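You operate a simulated robot arm through the tools that you are given. There is no shell and no other tool.

Carry out the task below with a simulated robot arm. There is one attempt and no reset: what you move stays moved.

TASK
Purge the gas hose on the black cart until the gas lamp lights.
Fine: MIG selected, cylinder handwheel over half open, welder on.
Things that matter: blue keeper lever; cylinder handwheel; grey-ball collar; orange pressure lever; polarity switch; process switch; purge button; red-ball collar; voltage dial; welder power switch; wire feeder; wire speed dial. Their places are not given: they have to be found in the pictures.

It is judged by the outcome, as a careful person would: the job done as asked, and still so three seconds after it is handed in. It fails if anything else is knocked over, pushed out of place, dropped, spilled or broken.

THE ROBOT
A 6-joint arm with a two-finger gripper, fixed in place. Base frame: the origin is at the foot of the arm, x ahead of it, y to its left, z up. Readings come in mm, rad, newtons and seconds.
Its first joint turns from -2.897 to 2.897 rad. Payload 3.43 kg.
The TCP is the grasp point between the finger pads, 20 mm short of the fingertips. In the tool frame z runs along the fingers and y along their closing line. The gripper opens to 190 mm. The gripper's body begins 248 mm behind the TCP.
Orientation is that of the tool frame in the base frame, as a unit quaternion [x, y, z, w]. With the fingers straight down and closing along the base's y, the tool's x points along the base's -x, its y along +y and its z along -z.

THE INTERFACE
- The arm moves only by the tool drive_tool. Its arguments are lists of equal length, an entry for each row: "slide": the shift along the base's x, y, z in units of 150 mm (1.0 is 150 mm), a list of three; "angular": the turn, a rotation vector about the base's x, y, z in units of 90 degrees (1.0 is 90 degrees), a list of three. In form: {"slide": [[x, y, z], ...], "angular": [[wx, wy, wz], ...]}. A call has 1 to 20 rows; each row is the pose to reach, as a shift and turn from the pose commanded when the call began. "jaw" is the gripper command, from -1 (shut) to 1 (fully open), values between in proportion, set as the call begins (left out, the last holds). A call with a number of a shift or a turn outside -1 to 1 is refused whole. Rows are played at 5 a second. More than 50 mm and 0.15 rad between two rows, or a gripper value outside its range, and nothing of the call is played. A pose out of reach is approached as far as the arm can. The call stops where the force on the tool passes 40 N (or 10 N more than at its start, if that is more) or the arm is blocked; 0.2 s more then pass. The fingers move at their own pace (about 45 mm/s each) and stop on an object; they squeeze with about 43 N. The grip force told is the motor's: it shows also when the fingers shut on nothing. Time passes only in rows, and 0.2 s behind the last, so rows that repeat a pose let the fingers close. It gives the time, the measured TCP pose, the force on the tool (base axes), the opening and the grip force at its end, in the units of the frame above (readings bear some noise), with the torque about the TCP (base axes, N m) and any sound that the robot's microphone picked up.
- Cameras (640 x 400 px; columns grow to the right, rows downward): "scene" is fixed at [49.1, 648.4, 1225.2]; the picture's right is [-0.43, -0.90, 0.00], its down [-0.39, 0.18, -0.90] and it looks along [0.82, -0.39, -0.43] (base axes); focal length 309 px, centre (320, 200). "wrist" rides on the gripper at [70, -8, -288] in the tool frame; the picture's right is [0.12, 0.99, 0.00], its down [-0.96, 0.12, -0.25] and it looks along [-0.25, 0.03, 0.97] (tool axes); focal length 261 px, centre (320, 200).
- get_image(camera): a new picture of that camera. It takes no simulated time.
- move_column(by): slides the trunk up (or, below 0, down) by that many mm; the arm rides with it, the base frame stays. It gives what a move gives, with no picture.
- pixel_to_xyz(camera, pixels): for up to 12 pixels [column, row] of the newest picture of that camera ("zoom" is the newest enlarged one), the place [x, y, z] in the base frame of the surface seen there, good to about 2 mm. It takes no simulated time.
- zoom(camera, box): a new picture of the part [left, top, right, bottom] of that camera's present view, enlarged. It takes no simulated time.
- hand_in(): hands the job in; it is judged then, once.

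Leave the gripper open and the arm clear of the work at the hand-in unless told otherwise.

The tools are called after "Emit:" as name(argument=value, ...) on one line, values as JSON. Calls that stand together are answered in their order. drive_tool: Moves the arm, as the interface text tells. Its arguments: {"type":"object","properties":{"slide":{"type":"array"},"angular":{"type":"array"},"jaw":{"type":"number"}},"required":["slide","angular"]} The other tools are called the same way: move_column (by) slides the trunk up or down; get_image (camera) takes a picture; pixel_to_xyz (camera, pixels) gives the place of the surface under pixels of a picture; zoom (camera, box) takes an enlarged picture of a part of a camera's view; hand_in () hands the job in.

At the start:

```text
time_s: 0.0
eef_pos: [655.8, 32.9, 1130.7]
orientation: [0.0, 1.0, 0.0, 0.0]
force: [0.2, 0.4, -0.5]
moment: [0.0, -0.01, 0.01]
grip_width: 190.1
finger_force: 0.1
trunk travel left (down, up): [-175.0, 65.0]
```

scene: 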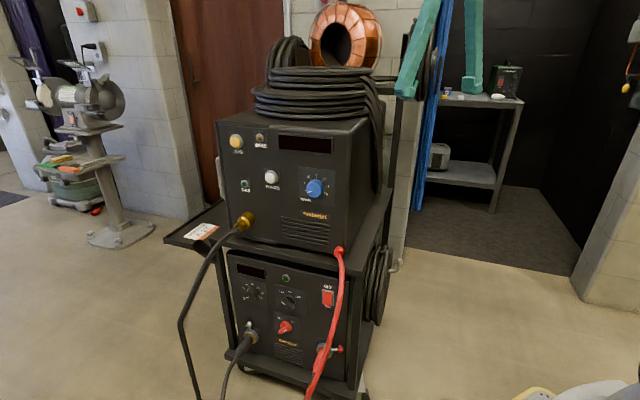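
wrist: 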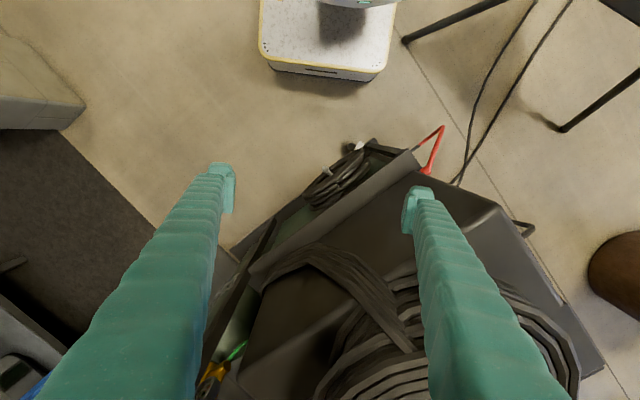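

I see a black cart with a wire feeder unit on top (a yellow button at about (236,142), a white button at about (271,178)) and the welder below it. I'll zoom in to read the labels.

Emit:
zoom(camera="scene", box=[210, 115, 370, 255])

Emit:
zoom(camera="scene", box=[210, 240, 370, 380])

Emit:
zoom(camera="scene", box=[240, 0, 480, 150])

```text
2.86 times, centred on (290, 185) of scene
```

zoom: 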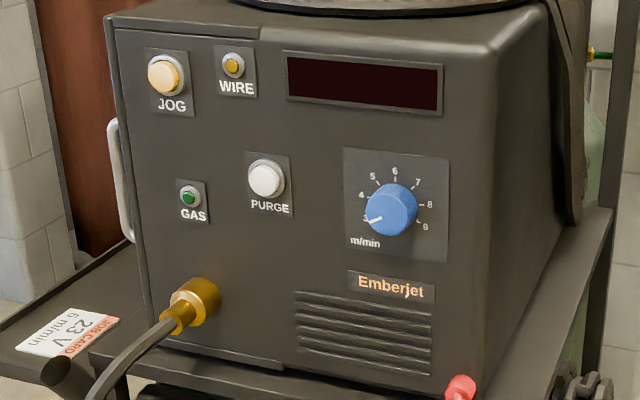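

```text
2.86 times, centred on (290, 310) of scene
```

zoom: 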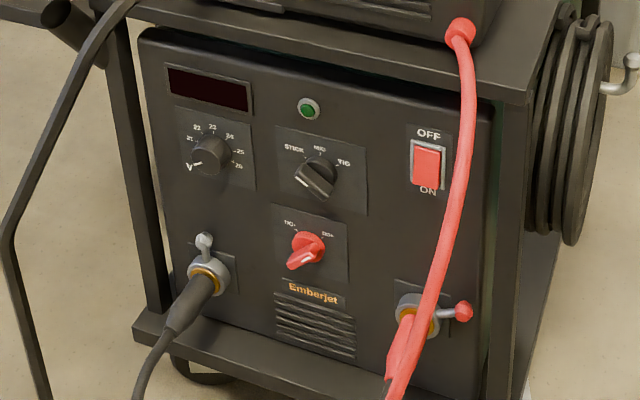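

```text
2.67 times, centred on (360, 75) of scene
```

zoom: 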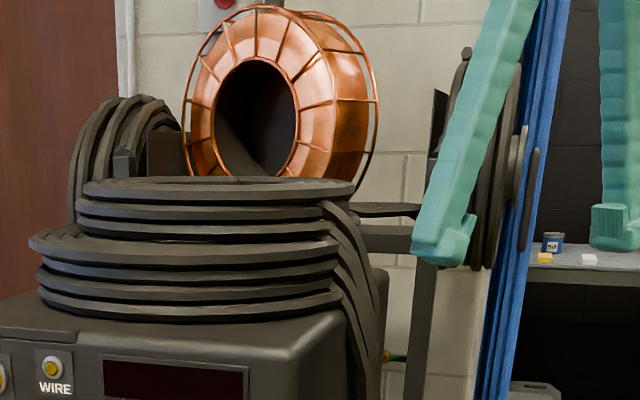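

The displays look dark, so the welder may be off. I'll zoom closer on the process switch, the power rocker, the lamps, and the cylinder area behind the cart.

Emit:
zoom(camera="scene", box=[235, 260, 299, 300])

Emit:
zoom(camera="scene", box=[270, 270, 350, 350])

Emit:
zoom(camera="scene", box=[340, 120, 440, 220])

Emit:
zoom(camera="scene", box=[380, 0, 540, 100])

Emit:
zoom(camera="wrist", box=[180, 130, 600, 400])

Emit:
pixel_to_xyz(camera="scene", pixels=[[271, 178], [245, 185], [315, 188], [327, 299], [289, 300], [285, 327], [236, 142], [285, 278], [260, 178], [282, 195], [350, 200], [230, 130]])

```text
10.00 times, centred on (267, 280) of scene
```

zoom: 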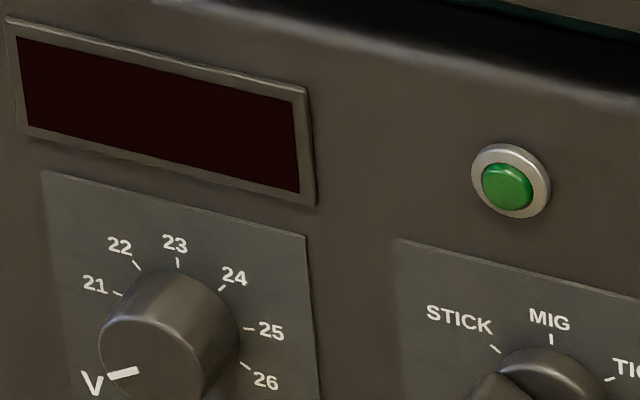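

```text
5.00 times, centred on (310, 310) of scene
```

zoom: 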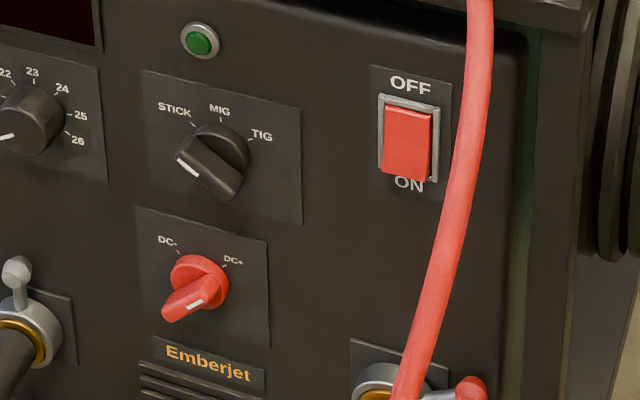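

```text
4.00 times, centred on (390, 170) of scene
```

zoom: 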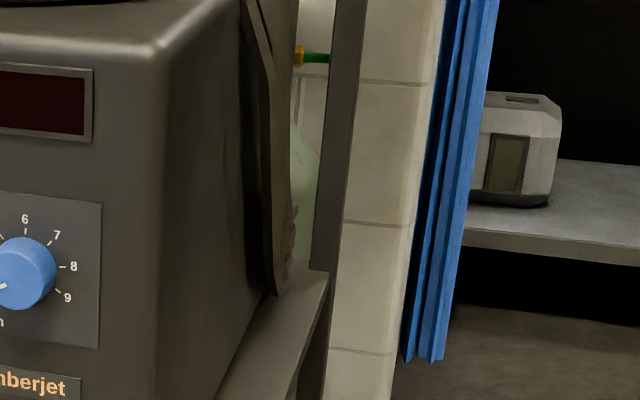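

```text
4.00 times, centred on (460, 50) of scene
```

zoom: 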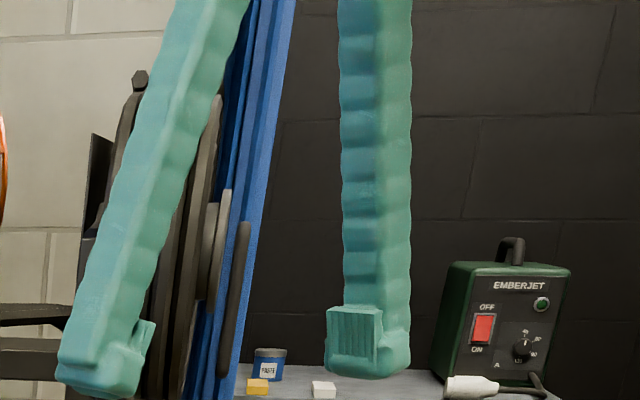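

```text
1.48 times, centred on (390, 265) of wrist
```

zoom: 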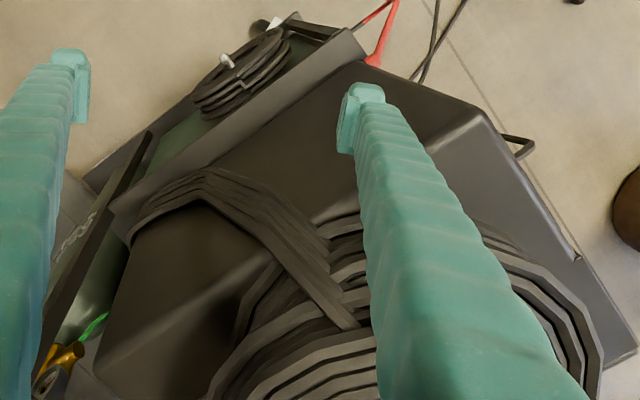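

```text
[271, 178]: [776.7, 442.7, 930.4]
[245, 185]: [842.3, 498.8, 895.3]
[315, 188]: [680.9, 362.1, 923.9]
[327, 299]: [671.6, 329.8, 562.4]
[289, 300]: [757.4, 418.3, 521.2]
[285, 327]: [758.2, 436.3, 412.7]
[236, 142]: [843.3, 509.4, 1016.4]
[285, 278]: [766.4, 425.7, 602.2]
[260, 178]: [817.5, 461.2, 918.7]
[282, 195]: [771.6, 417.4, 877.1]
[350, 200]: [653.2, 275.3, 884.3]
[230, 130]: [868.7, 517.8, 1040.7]
```

The rocker, the dark displays and the unlit green lamp suggest the welder is off, and the process switch looks set to STICK. I'll measure the switch details, the nearby cables and the top of the cart.

Emit:
pixel_to_xyz(camera="scene", pixels=[[328, 292], [327, 306], [322, 292], [332, 310], [340, 270], [337, 290], [334, 305], [330, 325], [340, 250], [327, 345], [318, 375], [310, 310]])

Emit:
pixel_to_xyz(camera="scene", pixels=[[285, 298], [293, 296], [289, 290], [280, 302], [296, 308], [272, 293], [305, 290], [246, 217], [236, 230], [215, 255], [190, 310], [185, 330]])

Emit:
zoom(camera="scene", box=[269, 280, 309, 320])

Emit:
zoom(camera="scene", box=[312, 276, 352, 316])

Emit:
zoom(camera="wrist", box=[160, 300, 320, 400])

```text
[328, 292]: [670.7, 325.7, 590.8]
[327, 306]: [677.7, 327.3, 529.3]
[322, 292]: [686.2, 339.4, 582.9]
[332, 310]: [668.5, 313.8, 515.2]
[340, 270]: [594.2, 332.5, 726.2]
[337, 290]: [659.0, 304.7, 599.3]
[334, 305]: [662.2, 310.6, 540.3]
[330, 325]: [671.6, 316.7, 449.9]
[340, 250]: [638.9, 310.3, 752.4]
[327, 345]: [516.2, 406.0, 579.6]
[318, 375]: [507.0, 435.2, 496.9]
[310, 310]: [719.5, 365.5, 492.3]
```

```text
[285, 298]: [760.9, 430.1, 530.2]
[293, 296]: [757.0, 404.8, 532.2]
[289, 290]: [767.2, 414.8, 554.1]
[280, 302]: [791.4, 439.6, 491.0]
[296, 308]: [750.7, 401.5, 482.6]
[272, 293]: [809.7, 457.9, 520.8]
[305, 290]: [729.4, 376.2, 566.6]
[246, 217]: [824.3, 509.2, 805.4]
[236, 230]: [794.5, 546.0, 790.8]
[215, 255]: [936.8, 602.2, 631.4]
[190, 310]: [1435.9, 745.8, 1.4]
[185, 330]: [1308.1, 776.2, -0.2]
```

```text
10.00 times, centred on (289, 300) of scene
```

zoom: 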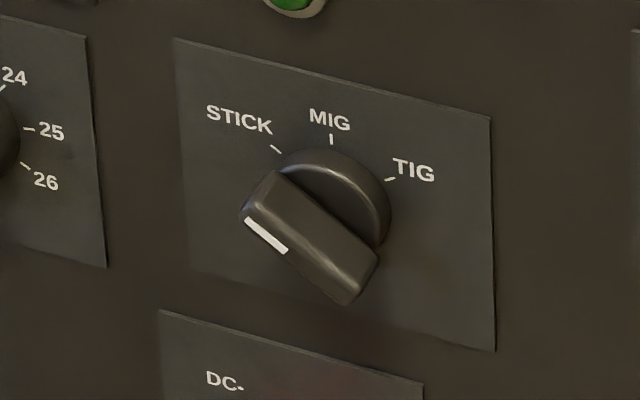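

```text
10.00 times, centred on (332, 296) of scene
```

zoom: 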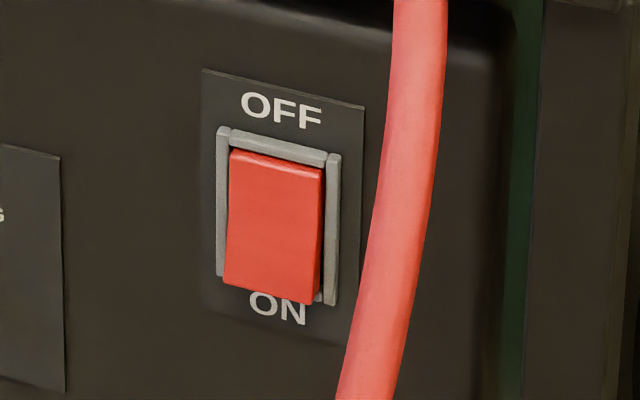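

```text
4.00 times, centred on (240, 350) of wrist
```

zoom: 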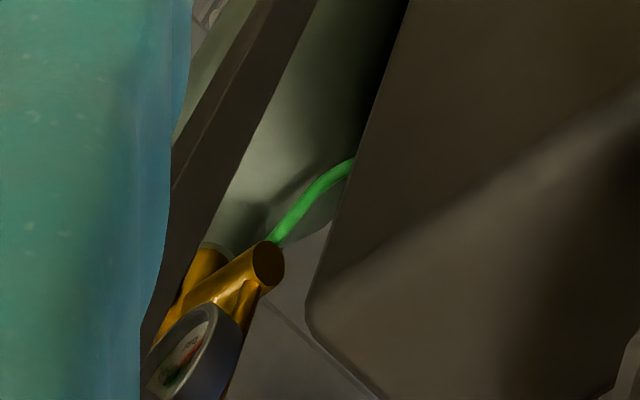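

The rocker's lower half sticks out, so the welder is OFF, and the process knob points to STICK. Next I'll measure the red cable's path and find where the cylinder valve sits.

Emit:
pixel_to_xyz(camera="scene", pixels=[[340, 250], [341, 260], [342, 270], [342, 280], [340, 290], [339, 300], [338, 310], [335, 320], [332, 330], [327, 345], [318, 370], [312, 390]])

Emit:
get_image(camera="wrist")

Emit:
pixel_to_xyz(camera="wrist", pixels=[[205, 390], [225, 365], [235, 348], [270, 230], [480, 340], [400, 340], [380, 145], [350, 310], [420, 140], [500, 210], [600, 370], [330, 260]])

```text
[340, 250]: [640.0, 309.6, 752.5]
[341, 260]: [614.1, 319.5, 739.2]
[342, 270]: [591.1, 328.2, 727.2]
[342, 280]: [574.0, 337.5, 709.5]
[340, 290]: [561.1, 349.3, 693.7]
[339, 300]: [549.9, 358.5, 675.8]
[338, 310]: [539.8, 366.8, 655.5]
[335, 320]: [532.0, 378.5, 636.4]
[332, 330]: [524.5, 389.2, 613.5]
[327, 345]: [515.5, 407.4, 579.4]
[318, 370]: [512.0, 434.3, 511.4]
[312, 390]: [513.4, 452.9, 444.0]
```

```text
taken
```

wrist: 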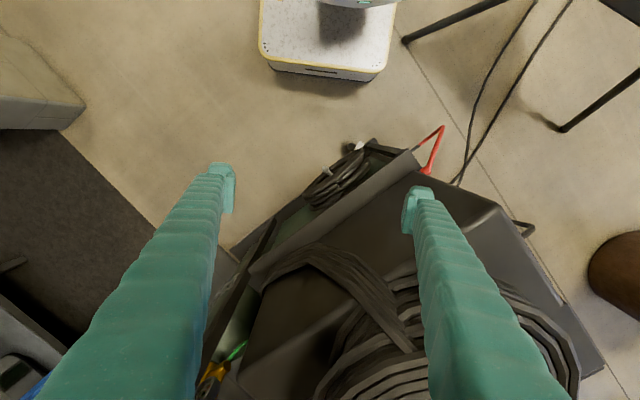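

```text
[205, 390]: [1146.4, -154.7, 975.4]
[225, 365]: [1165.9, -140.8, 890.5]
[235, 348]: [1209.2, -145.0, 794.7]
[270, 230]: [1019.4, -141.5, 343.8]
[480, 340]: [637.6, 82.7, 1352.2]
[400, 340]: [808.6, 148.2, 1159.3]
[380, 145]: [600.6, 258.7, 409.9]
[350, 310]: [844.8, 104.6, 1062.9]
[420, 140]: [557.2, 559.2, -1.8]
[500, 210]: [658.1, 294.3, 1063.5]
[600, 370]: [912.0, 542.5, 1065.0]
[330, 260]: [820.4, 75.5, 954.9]
```

The red cable bows out 150 mm or more in front of the panel. The regulator is at about (1146, -155, 975), behind the feeder. The gripper blocks part of the scene view, so I'll check what lies around it before moving.

Emit:
pixel_to_xyz(camera="scene", pixels=[[430, 150], [412, 40], [400, 130], [430, 60], [445, 60], [385, 90], [345, 35], [369, 134], [505, 80], [440, 20], [287, 50], [310, 90]])

Emit:
zoom(camera="scene", box=[370, 0, 450, 100])

```text
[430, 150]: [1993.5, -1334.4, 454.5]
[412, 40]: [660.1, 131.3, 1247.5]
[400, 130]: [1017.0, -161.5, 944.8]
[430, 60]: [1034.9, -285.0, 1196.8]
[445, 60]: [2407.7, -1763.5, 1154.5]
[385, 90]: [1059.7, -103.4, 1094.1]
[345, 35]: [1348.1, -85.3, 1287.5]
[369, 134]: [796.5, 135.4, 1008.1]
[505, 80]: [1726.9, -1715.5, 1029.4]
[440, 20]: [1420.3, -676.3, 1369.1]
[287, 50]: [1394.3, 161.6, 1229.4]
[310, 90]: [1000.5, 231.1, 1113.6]
```

```text
4.00 times, centred on (410, 50) of scene
```

zoom: 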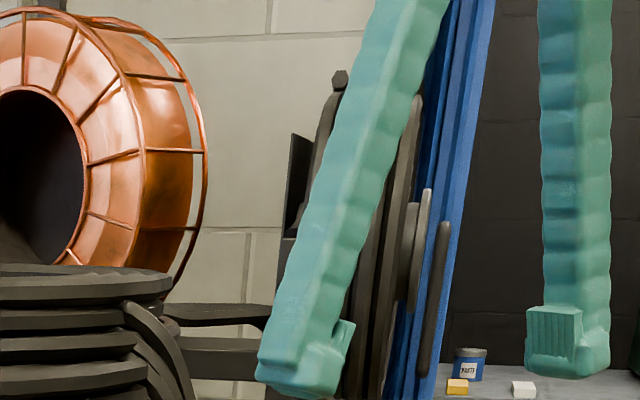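

The area toward -y looks free around the arm. I'll raise the arm and shift it to -y to see behind the cart.

Emit:
drive_tool(slide=[[0, -0.1, 0.3], [0, -0.3, 0.5], [0, -0.6, 0.6], [0, -0.9, 0.6]], angular=[[0, 0, 0], [0, 0, 0], [0, 0, 0], [0, 0, 0]])

Emit:
get_image(camera="scene")

Emit:
get_image(camera="wrist")

```text
time_s: 1.0
eef_pos: [655.3, -102.1, 1218.6]
orientation: [-0.001, 1.0, 0.0, -0.001]
force: [0.2, 0.8, 0.1]
moment: [-0.16, -0.04, 0.01]
grip_width: 189.9
finger_force: 0.1
trunk travel left (down, up): [-175.0, 65.0]
```

```text
taken
```

scene: 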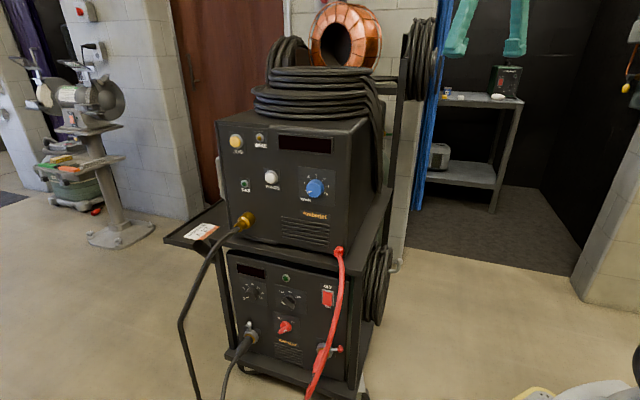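

```text
taken
```

wrist: 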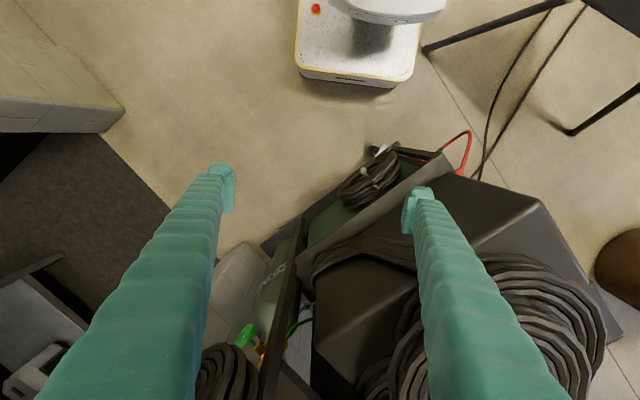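

The wrist view now shows a green wheel-like part on the cylinder at about (245,335). I'll zoom in on it and measure it.

Emit:
zoom(camera="wrist", box=[190, 240, 350, 400])

Emit:
pixel_to_xyz(camera="wrist", pixels=[[245, 335], [240, 343], [251, 328], [262, 345], [270, 350], [285, 300], [225, 360], [215, 390], [300, 225], [262, 398], [275, 290], [260, 360]])

Emit:
zoom(camera="scene", box=[360, 0, 460, 100])

```text
2.50 times, centred on (270, 320) of wrist
```

zoom: 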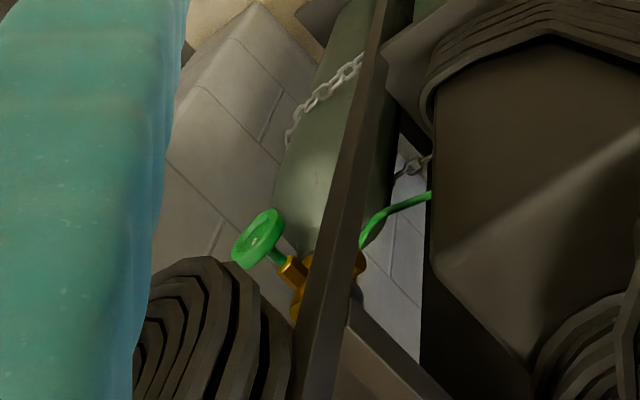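

```text
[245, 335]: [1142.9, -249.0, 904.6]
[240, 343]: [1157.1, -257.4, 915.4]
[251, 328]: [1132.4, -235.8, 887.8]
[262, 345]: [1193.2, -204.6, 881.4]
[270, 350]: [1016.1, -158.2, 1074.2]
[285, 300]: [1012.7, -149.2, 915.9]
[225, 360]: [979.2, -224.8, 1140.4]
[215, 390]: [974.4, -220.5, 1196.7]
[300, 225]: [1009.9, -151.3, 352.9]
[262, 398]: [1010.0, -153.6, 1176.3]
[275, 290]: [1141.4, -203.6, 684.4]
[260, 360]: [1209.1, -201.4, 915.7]
```

```text
4.00 times, centred on (410, 50) of scene
```

zoom: 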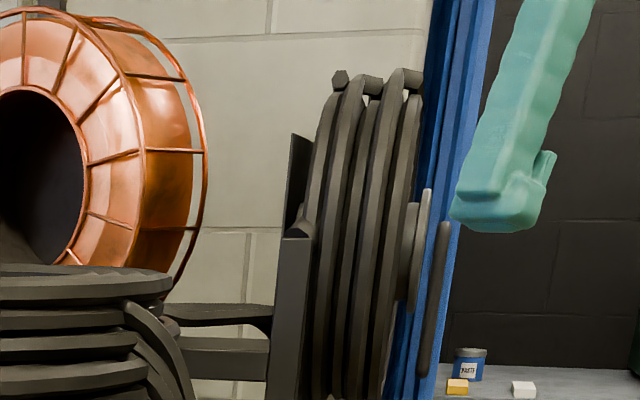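

The green handwheel is at about (1143, -249, 904). It faces the cart's side along (-0.74, -0.67, 0), which is toward the arm. I'll measure how low the cable reel above it hangs, and the table nearby.

Emit:
pixel_to_xyz(camera="scene", pixels=[[415, 98], [420, 70], [432, 70], [425, 20], [437, 60], [410, 95], [404, 140], [398, 250], [452, 100], [495, 70], [410, 20], [400, 80]])

Emit:
pixel_to_xyz(camera="wrist", pixels=[[205, 375], [230, 345], [200, 345], [40, 310], [50, 365], [70, 120], [225, 250], [375, 185], [240, 395], [430, 330], [350, 320], [280, 235]])

```text
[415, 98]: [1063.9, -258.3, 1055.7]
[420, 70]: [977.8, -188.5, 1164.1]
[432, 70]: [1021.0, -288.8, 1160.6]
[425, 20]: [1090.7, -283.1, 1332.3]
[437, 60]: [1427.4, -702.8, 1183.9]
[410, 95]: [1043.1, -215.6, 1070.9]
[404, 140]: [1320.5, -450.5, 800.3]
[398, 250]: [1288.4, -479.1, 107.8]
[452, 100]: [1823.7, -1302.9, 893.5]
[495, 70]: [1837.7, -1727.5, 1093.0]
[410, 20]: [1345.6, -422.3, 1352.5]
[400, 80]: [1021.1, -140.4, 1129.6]
```

```text
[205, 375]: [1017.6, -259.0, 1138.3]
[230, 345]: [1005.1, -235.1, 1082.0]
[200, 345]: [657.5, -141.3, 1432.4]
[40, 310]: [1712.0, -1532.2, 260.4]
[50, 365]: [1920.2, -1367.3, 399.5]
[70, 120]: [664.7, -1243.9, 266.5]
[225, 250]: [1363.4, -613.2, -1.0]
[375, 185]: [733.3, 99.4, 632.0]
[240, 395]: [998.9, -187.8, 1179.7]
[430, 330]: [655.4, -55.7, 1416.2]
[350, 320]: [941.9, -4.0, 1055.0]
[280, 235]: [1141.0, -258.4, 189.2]
```

The reel's lowest point is about z 1050 and the wheel's top is about z 945, so I can reach in horizontally underneath it. I'll pitch the tool to horizontal while moving toward -y and away from the cart.

Emit:
drive_tool(slide=[[0, -0.1, 0], [0, -0.2, 0], [0, -0.3, 0], [0.05, -0.4, 0], [0.1, -0.5, -0.05], [0.2, -0.6, -0.1], [0.3, -0.7, -0.15], [0.4, -0.8, -0.2], [0.5, -0.9, -0.3], [0.5, -1, -0.4], [0.5, -1, -0.5], [0.5, -1, -0.6]], angular=[[0, -0.08, 0], [0, -0.17, 0], [0, -0.25, 0], [0, -0.33, 0], [0, -0.42, 0], [0, -0.5, 0], [0, -0.58, 0], [0, -0.67, 0], [0, -0.75, 0], [0, -0.83, 0], [0, -0.92, 0], [0, -1, 0]])

Emit:
get_image(camera="scene")

Emit:
get_image(camera="wrist")

```text
time_s: 3.6
eef_pos: [728.9, -250.8, 1131.8]
orientation: [0.0, 0.706, -0.001, 0.708]
force: [-0.8, 1.1, 0.1]
moment: [0.01, 0.19, -0.23]
grip_width: 190.0
finger_force: 0.2
trunk travel left (down, up): [-175.0, 65.0]
```

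```text
taken
```

scene: 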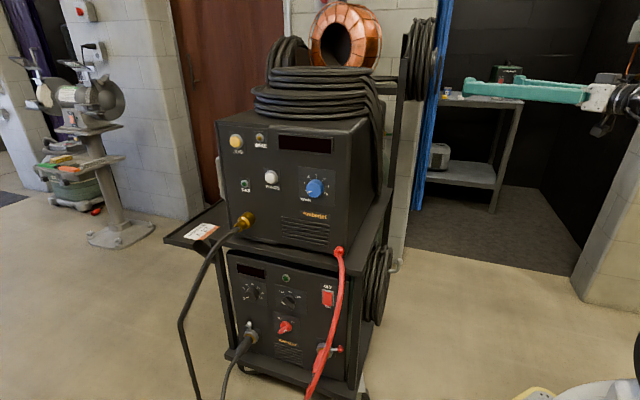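

```text
taken
```

wrist: 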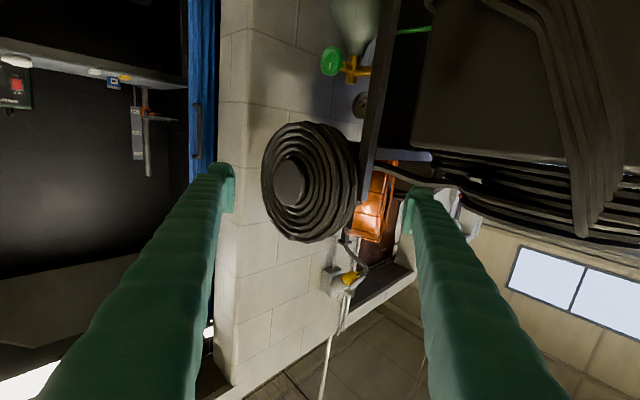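

Horizontal now, and the wheel shows at about (331,60) in the inverted wrist view. Next I'll yaw about 42° so the tool lines up with the wheel axis, and move lower and toward -y.

Emit:
drive_tool(slide=[[0, -0.2, -0.1], [0, -0.4, -0.2], [0.05, -0.6, -0.35], [0.1, -0.8, -0.5], [0.2, -0.95, -0.65], [0.35, -1, -0.8], [0.5, -1, -0.95], [0.6, -1, -1]], angular=[[0, 0, 0.06], [0, 0, 0.12], [0, 0, 0.18], [0, 0, 0.24], [0, 0, 0.3], [0, 0, 0.36], [0, 0, 0.42], [0, 0, 0.467]])

Emit:
get_image(camera="wrist")

Emit:
get_image(camera="scene")

```text
time_s: 5.4
eef_pos: [818.5, -401.5, 980.6]
orientation: [-0.254, 0.66, 0.255, 0.66]
force: [-0.2, -0.5, 0.3]
moment: [-0.13, 0.12, -0.08]
grip_width: 189.8
finger_force: 0.0
trunk travel left (down, up): [-175.0, 65.0]
```

```text
taken
```

wrist: 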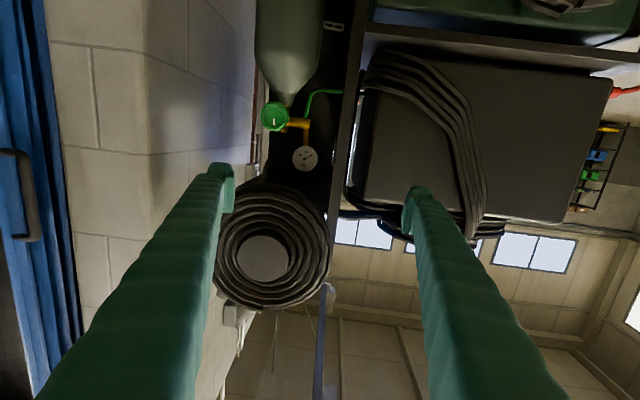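

```text
taken
```

scene: 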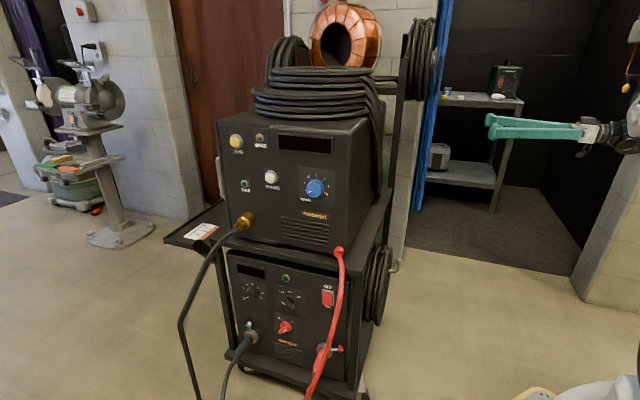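

Now the wheel (275,117), valve and gauge are in view, upside down. I'll zoom in and measure them.

Emit:
zoom(camera="wrist", box=[240, 80, 340, 180])

Emit:
pixel_to_xyz(camera="wrist", pixels=[[275, 117], [264, 117], [286, 117], [275, 105], [275, 129], [295, 122], [305, 158], [290, 60], [265, 250], [330, 200], [300, 195], [260, 185]])

```text
4.00 times, centred on (290, 130) of wrist
```

zoom: 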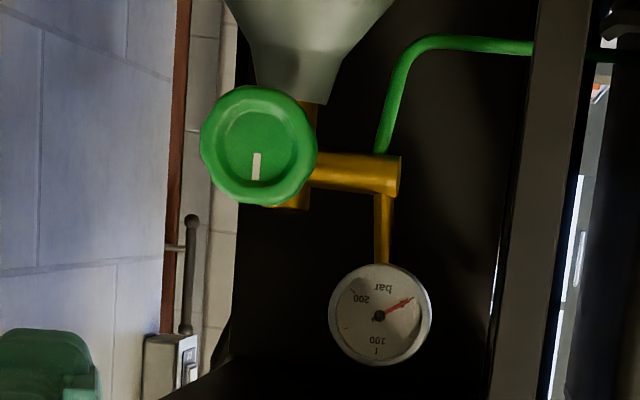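

```text
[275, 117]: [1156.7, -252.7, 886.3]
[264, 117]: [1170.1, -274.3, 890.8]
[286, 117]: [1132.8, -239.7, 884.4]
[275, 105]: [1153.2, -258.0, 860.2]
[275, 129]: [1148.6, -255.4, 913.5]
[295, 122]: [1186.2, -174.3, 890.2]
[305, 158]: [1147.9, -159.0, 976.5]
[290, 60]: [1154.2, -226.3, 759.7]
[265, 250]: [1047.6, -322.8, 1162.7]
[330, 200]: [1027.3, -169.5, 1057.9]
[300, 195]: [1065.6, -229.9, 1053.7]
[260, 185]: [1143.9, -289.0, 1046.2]
```

The wheel's marker points up (12 o'clock), which is probably closed. Its centre is at about (1151, -256, 887) and it is about 65 mm across. I'll drop to its height, narrow the jaw to about 110 mm, and advance.

Emit:
drive_tool(slide=[[0, 0, -0.2], [0.1, 0, -0.4], [0.25, 0, -0.55], [0.5, 0, -0.624], [0.75, 0.1, -0.624], [1, 0.2, -0.624]], angular=[[0, 0, 0], [0, 0, 0], [0, 0, 0], [0, 0, 0], [0, 0, 0], [0, 0, 0]], jaw=0.16)

Emit:
get_image(camera="wrist")

Emit:
zoom(camera="wrist", box=[220, 80, 420, 240])

```text
time_s: 6.8
eef_pos: [969.0, -373.1, 888.1]
orientation: [-0.254, 0.66, 0.254, 0.66]
force: [-0.4, -0.1, 0.9]
moment: [-0.01, 0.04, 0.0]
grip_width: 110.3
finger_force: 0.1
trunk travel left (down, up): [-175.0, 65.0]
```

```text
taken
```

wrist: 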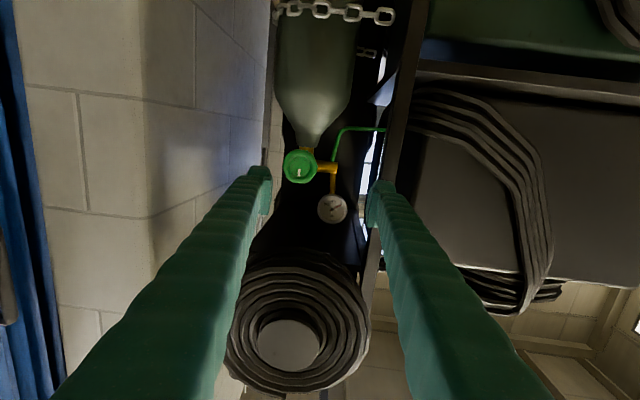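

```text
2.50 times, centred on (320, 160) of wrist
```

zoom: 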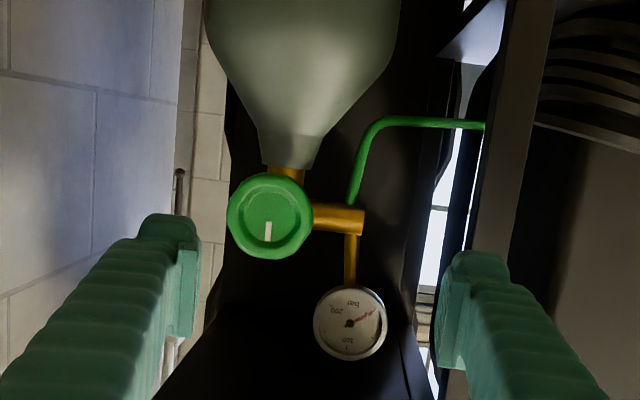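

I can see the wheel clearly between the fingers. I'll measure it again from here.

Emit:
pixel_to_xyz(camera="zoom", pixels=[[270, 200], [234, 216], [306, 216], [270, 180], [270, 252], [270, 216], [288, 172], [320, 216], [295, 145], [300, 100], [190, 200], [350, 320]])

```text
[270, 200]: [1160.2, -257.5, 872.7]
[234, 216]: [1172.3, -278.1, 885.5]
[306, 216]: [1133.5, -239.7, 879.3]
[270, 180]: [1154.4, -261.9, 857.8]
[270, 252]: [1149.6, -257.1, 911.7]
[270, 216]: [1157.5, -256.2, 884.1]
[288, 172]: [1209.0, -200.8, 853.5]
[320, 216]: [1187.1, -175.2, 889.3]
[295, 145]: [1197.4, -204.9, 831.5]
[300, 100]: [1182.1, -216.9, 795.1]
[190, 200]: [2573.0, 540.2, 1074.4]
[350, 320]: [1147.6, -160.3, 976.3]
```

The wheel centre is at about (1152, -259, 884). I'll move to roughly 110 mm in front of it and roll the tool +75° about its axis, which leaves a long counter-clockwise stroke.

Emit:
drive_tool(slide=[[0.07, 0.03, 0], [0.14, 0.05, 0], [0.21, 0.08, 0], [0.28, 0.11, -0.01], [0.35, 0.13, -0.01], [0.41, 0.16, -0.01], [0.48, 0.18, -0.01], [0.55, 0.21, -0.02], [0.61, 0.24, -0.02], [0.667, 0.265, -0.02]], angular=[[0.062, 0.056, 0], [0.124, 0.112, 0], [0.186, 0.168, 0], [0.248, 0.224, 0], [0.31, 0.28, 0], [0.372, 0.336, 0], [0.434, 0.392, 0], [0.496, 0.448, 0], [0.558, 0.504, 0], [0.62, 0.56, 0]])

Emit:
get_image(camera="wrist")

Emit:
get_image(camera="scene")

```text
time_s: 9.0
eef_pos: [1070.2, -331.4, 882.7]
orientation: [0.202, 0.678, 0.604, 0.368]
force: [0.5, -0.4, 0.4]
moment: [0.0, 0.02, 0.0]
grip_width: 110.2
finger_force: 0.0
trunk travel left (down, up): [-175.0, 65.0]
```

```text
taken
```

wrist: 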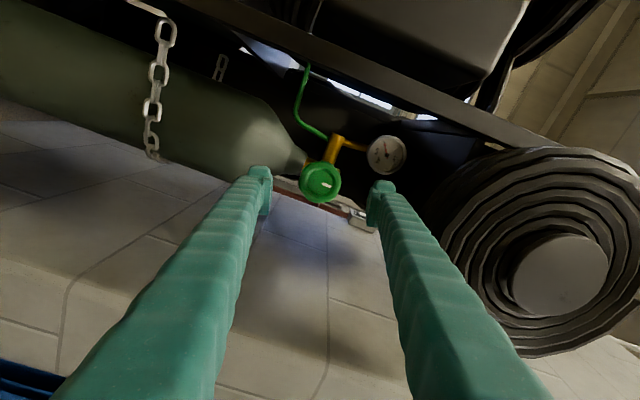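

```text
taken
```

scene: 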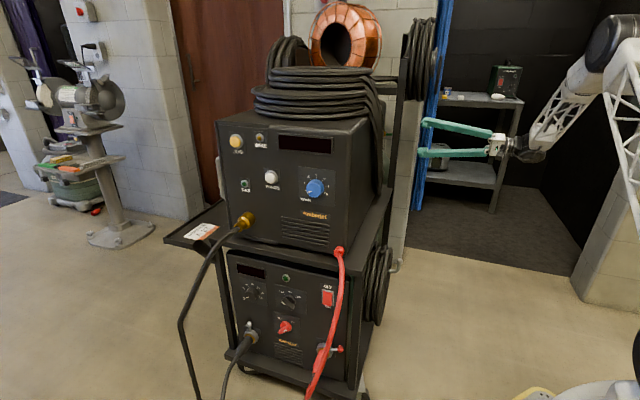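

The roll worked and the path to the wheel is clear. I'll advance about 111 mm along the axis so the wheel rim sits between the pads, keeping the jaw open.

Emit:
drive_tool(slide=[[0.112, 0.098, 0.002], [0.224, 0.196, 0.005], [0.336, 0.295, 0.007], [0.447, 0.393, 0.01], [0.559, 0.491, 0.012]], angular=[[0, 0, 0], [0, 0, 0], [0, 0, 0], [0, 0, 0], [0, 0, 0]])

Emit:
get_image(camera="wrist")

Emit:
zoom(camera="scene", box=[340, 80, 500, 200])

```text
time_s: 10.2
eef_pos: [1155.5, -258.8, 884.3]
orientation: [0.202, 0.679, 0.602, 0.368]
force: [0.0, -0.2, -0.3]
moment: [-0.04, 0.02, -0.01]
grip_width: 110.2
finger_force: 0.0
trunk travel left (down, up): [-175.0, 65.0]
```

```text
taken
```

wrist: 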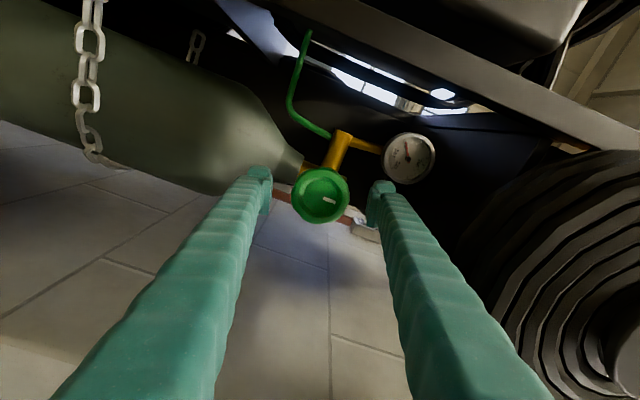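

```text
3.33 times, centred on (420, 140) of scene
```

zoom: 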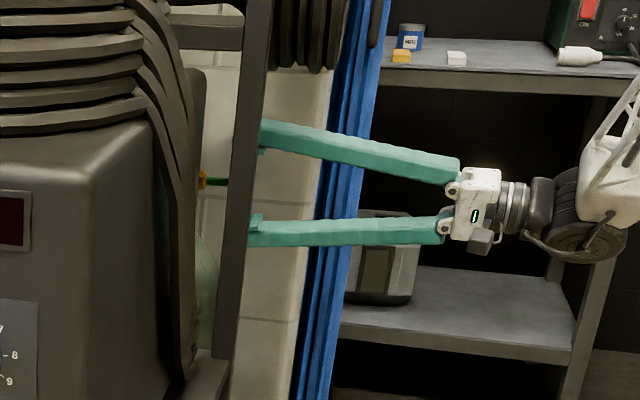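

The wheel sits at pixel (320,195), which is almost exactly the projected TCP. I'll check its depth before gripping.

Emit:
pixel_to_xyz(camera="wrist", pixels=[[320, 195], [297, 195], [343, 195], [320, 174], [320, 218], [258, 178], [382, 190]])

Emit:
zoom(camera="wrist", box=[240, 130, 400, 230])

```text
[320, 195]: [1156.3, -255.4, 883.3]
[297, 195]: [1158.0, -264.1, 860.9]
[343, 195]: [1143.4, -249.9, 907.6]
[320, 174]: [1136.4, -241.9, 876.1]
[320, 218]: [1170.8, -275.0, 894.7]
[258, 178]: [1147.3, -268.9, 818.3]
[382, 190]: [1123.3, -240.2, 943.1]
```

```text
4.00 times, centred on (320, 180) of wrist
```

zoom: 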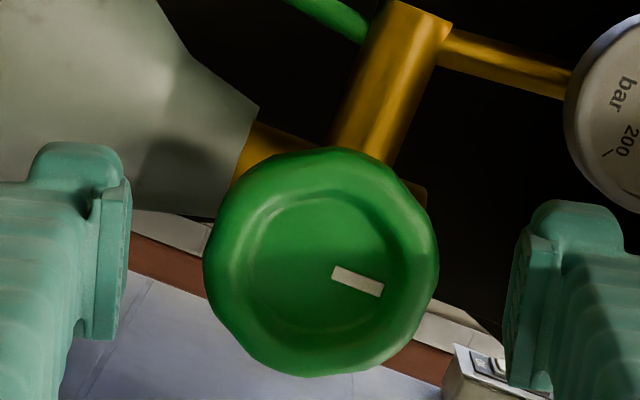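

Depth and centring are good. I'll close the jaw on the rim and hold it.

Emit:
drive_tool(slide=[[0, 0, 0], [0, 0, 0], [0, 0, 0], [0, 0, 0], [0, 0, 0], [0, 0, 0]], angular=[[0, 0, 0], [0, 0, 0], [0, 0, 0], [0, 0, 0], [0, 0, 0], [0, 0, 0]], jaw=-1)

Emit:
zoom(camera="wrist", box=[240, 130, 400, 230])

```text
time_s: 11.6
eef_pos: [1156.0, -258.3, 885.1]
orientation: [0.202, 0.678, 0.604, 0.368]
force: [2.3, -1.0, 2.4]
moment: [0.06, -0.1, 0.05]
grip_width: 66.3
finger_force: 45.5
trunk travel left (down, up): [-175.0, 65.0]
```

```text
4.00 times, centred on (320, 180) of wrist
```

zoom: 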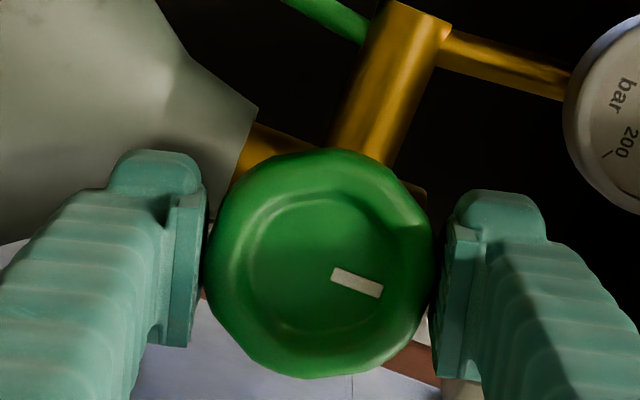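

Gripped at 66 mm. I'll start turning counter-clockwise as seen facing the wheel, about -30° first, and check that it follows.

Emit:
drive_tool(slide=[[0, 0, 0], [0, 0, 0], [0, 0, 0], [0, 0, 0], [0, 0, 0]], angular=[[-0.05, -0.045, 0], [-0.1, -0.09, 0], [-0.15, -0.135, 0], [-0.2, -0.18, 0], [-0.25, -0.225, 0]])

Emit:
zoom(camera="wrist", box=[240, 130, 400, 230])

```text
time_s: 12.8
eef_pos: [1154.5, -258.0, 885.8]
orientation: [0.016, 0.707, 0.486, 0.514]
force: [22.3, -1.9, 3.8]
moment: [0.32, -0.31, -0.28]
grip_width: 66.0
finger_force: 45.1
trunk travel left (down, up): [-175.0, 65.0]
```

```text
4.00 times, centred on (320, 180) of wrist
```

zoom: 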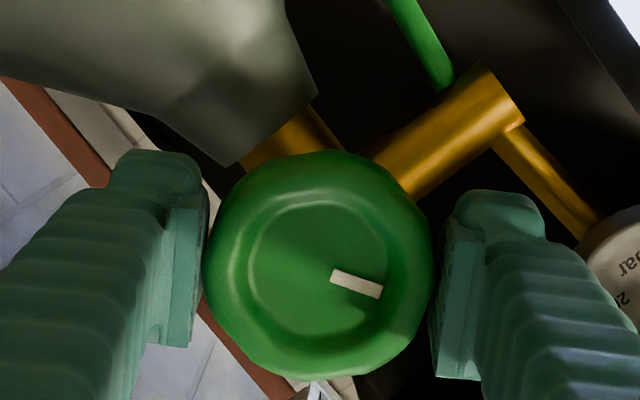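

The wheel follows with little torque. I'll continue counter-clockwise about 55° more, with a 1–2 mm shift to relieve the side force.

Emit:
drive_tool(slide=[[0.01, 0, 0], [0.01, 0, 0], [0.01, 0, 0], [0.01, 0, 0], [0.01, 0, 0], [0.01, 0, 0], [0.01, 0, 0], [0.01, 0, 0]], angular=[[-0.057, -0.051, 0], [-0.113, -0.102, 0], [-0.17, -0.153, 0], [-0.226, -0.204, 0], [-0.283, -0.255, 0], [-0.34, -0.306, 0], [-0.397, -0.358, 0], [-0.453, -0.409, 0]])

Emit:
zoom(camera="wrist", box=[240, 130, 400, 230])

```text
time_s: 14.6
eef_pos: [1155.1, -257.3, 884.9]
orientation: [-0.31, 0.636, 0.194, 0.68]
force: [-9.9, -1.5, -7.3]
moment: [0.39, -0.39, 0.26]
grip_width: 65.7
finger_force: 45.0
trunk travel left (down, up): [-175.0, 65.0]
```

```text
4.00 times, centred on (320, 180) of wrist
```

zoom: 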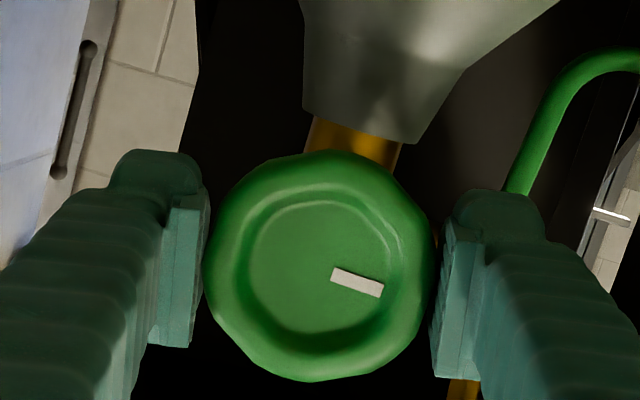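

It has turned about 85° and is going smoothly. I'll continue another 80°.

Emit:
drive_tool(slide=[[0, 0, 0], [0, 0, 0], [0, 0, 0], [0, 0, 0], [0, 0, 0], [0, 0, 0], [0, 0, 0], [0, 0, 0], [0, 0, 0], [0, 0, 0], [0, 0, 0]], angular=[[-0.057, -0.051, 0], [-0.113, -0.102, 0], [-0.17, -0.153, 0], [-0.226, -0.204, 0], [-0.283, -0.255, 0], [-0.34, -0.306, 0], [-0.397, -0.358, 0], [-0.453, -0.409, 0], [-0.51, -0.46, 0], [-0.567, -0.511, 0], [-0.623, -0.562, 0]])

Emit:
zoom(camera="wrist", box=[240, 130, 400, 230])

Emit:
get_image(camera="scene")

```text
time_s: 15.6
eef_pos: [1156.5, -257.8, 885.4]
orientation: [-0.445, 0.553, 0.047, 0.703]
force: [-11.6, 1.2, -1.2]
moment: [0.07, -0.06, 0.29]
grip_width: 65.8
finger_force: 45.2
out of reach, approached as far as the arm can: row 4
trunk travel left (down, up): [-175.0, 65.0]
stopped in row 4: the force on the tool passed its limit at 68 N (the readings are from after the stop); the commanded pose is now the measured one
```

```text
4.00 times, centred on (320, 180) of wrist
```

zoom: 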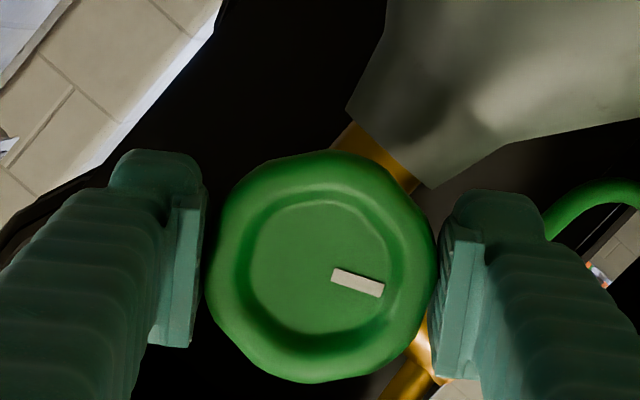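

```text
taken
```

scene: 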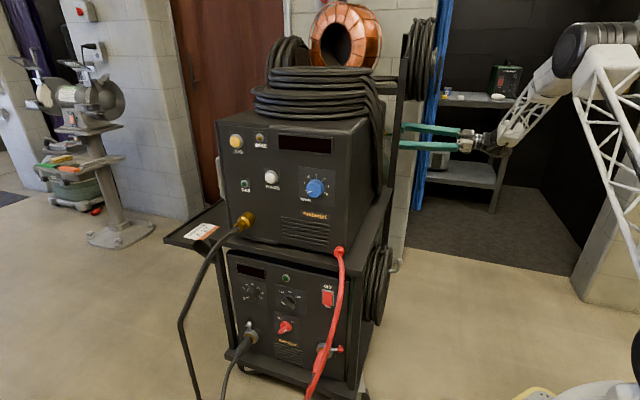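

At a roll of about -35° the arm hit its limit, with the wheel turned about 110° in total. I'll release and see whether the wheel stays.

Emit:
drive_tool(slide=[[0, 0, 0], [0, 0, 0], [0, 0, 0], [0, 0, 0], [0, 0, 0]], angular=[[0, 0, 0], [0, 0, 0], [0, 0, 0], [0, 0, 0], [0, 0, 0]], jaw=0.16)

Emit:
zoom(camera="wrist", box=[240, 130, 400, 230])

```text
time_s: 16.8
eef_pos: [1157.0, -258.6, 884.6]
orientation: [-0.445, 0.553, 0.047, 0.703]
force: [0.2, -0.3, 0.2]
moment: [0.0, 0.01, -0.01]
grip_width: 110.3
finger_force: 0.0
trunk travel left (down, up): [-175.0, 65.0]
```

```text
4.00 times, centred on (320, 180) of wrist
```

zoom: 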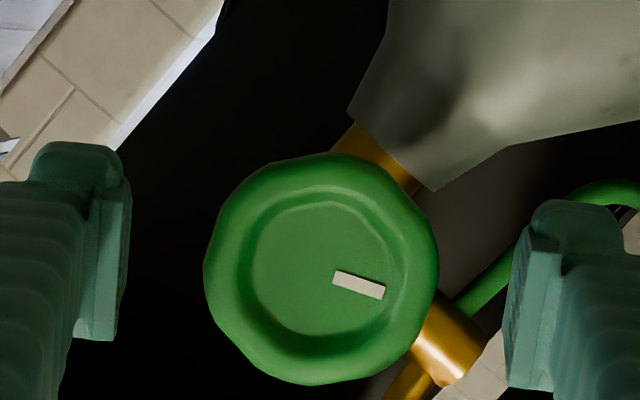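

The wheel stays put. I'll wind the open gripper back +117° around the wheel for a second bite.

Emit:
drive_tool(slide=[[0, 0, 0], [0, 0, 0], [0, 0, 0], [0, 0, 0], [0, 0, 0], [0, 0, 0], [0, 0, 0], [0, 0, 0], [0, 0, 0], [0, 0, 0], [0, 0, 0], [0, 0, 0], [0, 0, 0], [0, 0, 0], [0, 0, 0]], angular=[[0.064, 0.058, 0], [0.129, 0.116, 0], [0.193, 0.174, 0], [0.257, 0.232, 0], [0.322, 0.29, 0], [0.386, 0.348, 0], [0.45, 0.406, 0], [0.515, 0.465, 0], [0.579, 0.523, 0], [0.643, 0.581, 0], [0.708, 0.639, 0], [0.772, 0.697, 0], [0.836, 0.755, 0], [0.901, 0.813, 0], [0.965, 0.871, 0]])

Emit:
zoom(camera="wrist", box=[240, 130, 400, 230])

```text
time_s: 20.0
eef_pos: [1156.5, -259.1, 884.6]
orientation: [0.24, 0.661, 0.628, 0.332]
force: [-0.2, -0.3, -0.9]
moment: [-0.01, -0.01, 0.01]
grip_width: 110.1
finger_force: 0.2
trunk travel left (down, up): [-175.0, 65.0]
```

```text
4.00 times, centred on (320, 180) of wrist
```

zoom: 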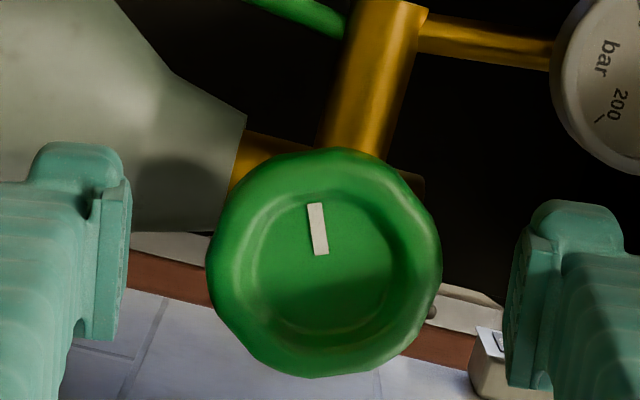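

The marker has moved about 110° counter-clockwise. I'll try a bit more roll (+35°) for a longer stroke.

Emit:
drive_tool(slide=[[0, 0, 0], [0, 0, 0], [0, 0, 0], [0, 0, 0], [0, 0, 0]], angular=[[0.058, 0.052, 0], [0.116, 0.104, 0], [0.173, 0.156, 0], [0.23, 0.208, 0], [0.288, 0.26, 0]])

Emit:
get_image(camera="wrist")

```text
time_s: 21.2
eef_pos: [1157.0, -258.1, 884.3]
orientation: [0.429, 0.558, 0.699, 0.131]
force: [0.4, -0.2, -0.2]
moment: [-0.02, -0.01, 0.04]
grip_width: 110.1
finger_force: 0.0
trunk travel left (down, up): [-175.0, 65.0]
```

```text
taken
```

wrist: 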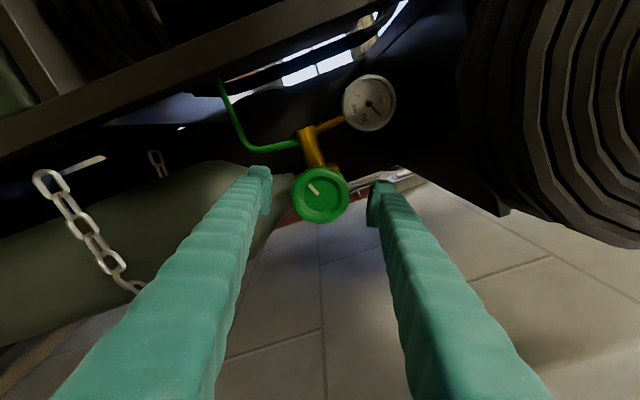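

Rolled to about +117° with no contact. I'll grip the rim again.

Emit:
drive_tool(slide=[[0, 0, 0], [0, 0, 0], [0, 0, 0], [0, 0, 0], [0, 0, 0], [0, 0, 0]], angular=[[0, 0, 0], [0, 0, 0], [0, 0, 0], [0, 0, 0], [0, 0, 0], [0, 0, 0]], jaw=-1)

Emit:
drive_tool(slide=[[0, 0, 0], [0, 0, 0], [0, 0, 0], [0, 0, 0], [0, 0, 0], [0, 0, 0], [0, 0, 0], [0, 0, 0], [0, 0, 0], [0, 0, 0]], angular=[[-0.057, -0.051, 0], [-0.113, -0.102, 0], [-0.17, -0.153, 0], [-0.226, -0.204, 0], [-0.283, -0.255, 0], [-0.34, -0.306, 0], [-0.397, -0.358, 0], [-0.453, -0.409, 0], [-0.51, -0.46, 0], [-0.567, -0.511, 0]])

Emit:
zoom(camera="wrist", box=[240, 130, 400, 230])

```text
time_s: 22.6
eef_pos: [1155.9, -259.4, 884.3]
orientation: [0.429, 0.557, 0.699, 0.131]
force: [2.9, -0.7, 2.2]
moment: [-0.14, 0.1, 0.06]
grip_width: 66.4
finger_force: 44.9
trunk travel left (down, up): [-175.0, 65.0]
```

```text
time_s: 24.8
eef_pos: [1155.9, -257.1, 886.1]
orientation: [0.034, 0.704, 0.504, 0.499]
force: [-6.9, -0.2, 12.1]
moment: [1.05, 0.77, 0.06]
grip_width: 66.6
finger_force: 45.3
trunk travel left (down, up): [-175.0, 65.0]
```

```text
4.00 times, centred on (320, 180) of wrist
```

zoom: 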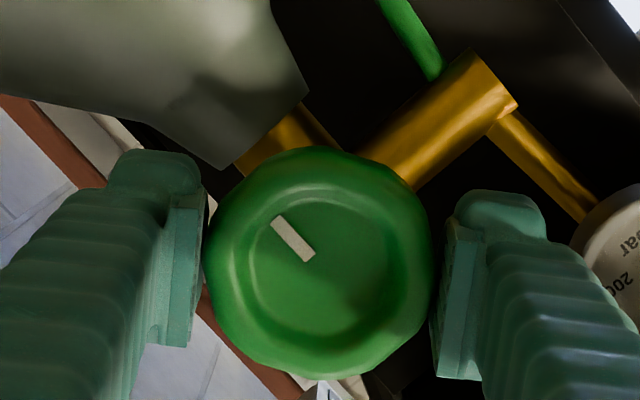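

The torque rose to about 1.3 N·m and the tool lags the command by about 8°. The wheel has turned about 178° and reached its open stop. I'll release the wheel and check where it rests.

Emit:
drive_tool(slide=[[0, 0, 0], [0, 0, 0], [0, 0, 0], [0, 0, 0], [0, 0, 0]], angular=[[0.04, 0.036, 0], [0.05, 0.045, 0], [0.05, 0.045, 0], [0.05, 0.045, 0], [0.05, 0.045, 0]], jaw=0.16)

Emit:
zoom(camera="wrist", box=[240, 130, 400, 230])

```text
time_s: 26.0
eef_pos: [1156.6, -258.5, 885.5]
orientation: [0.073, 0.7, 0.53, 0.472]
force: [0.2, -0.6, 0.3]
moment: [-0.03, -0.04, 0.0]
grip_width: 110.2
finger_force: 0.0
trunk travel left (down, up): [-175.0, 65.0]
```

```text
4.00 times, centred on (320, 180) of wrist
```

zoom: 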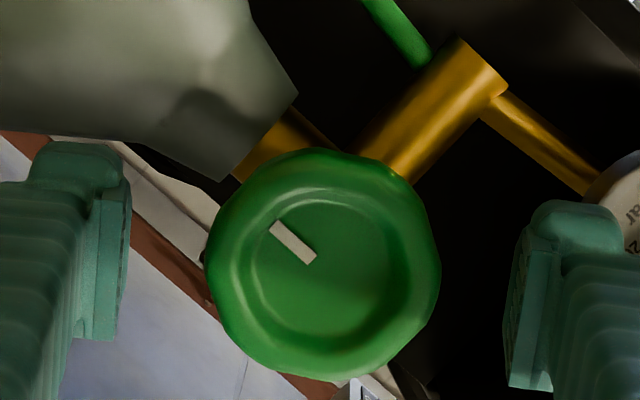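

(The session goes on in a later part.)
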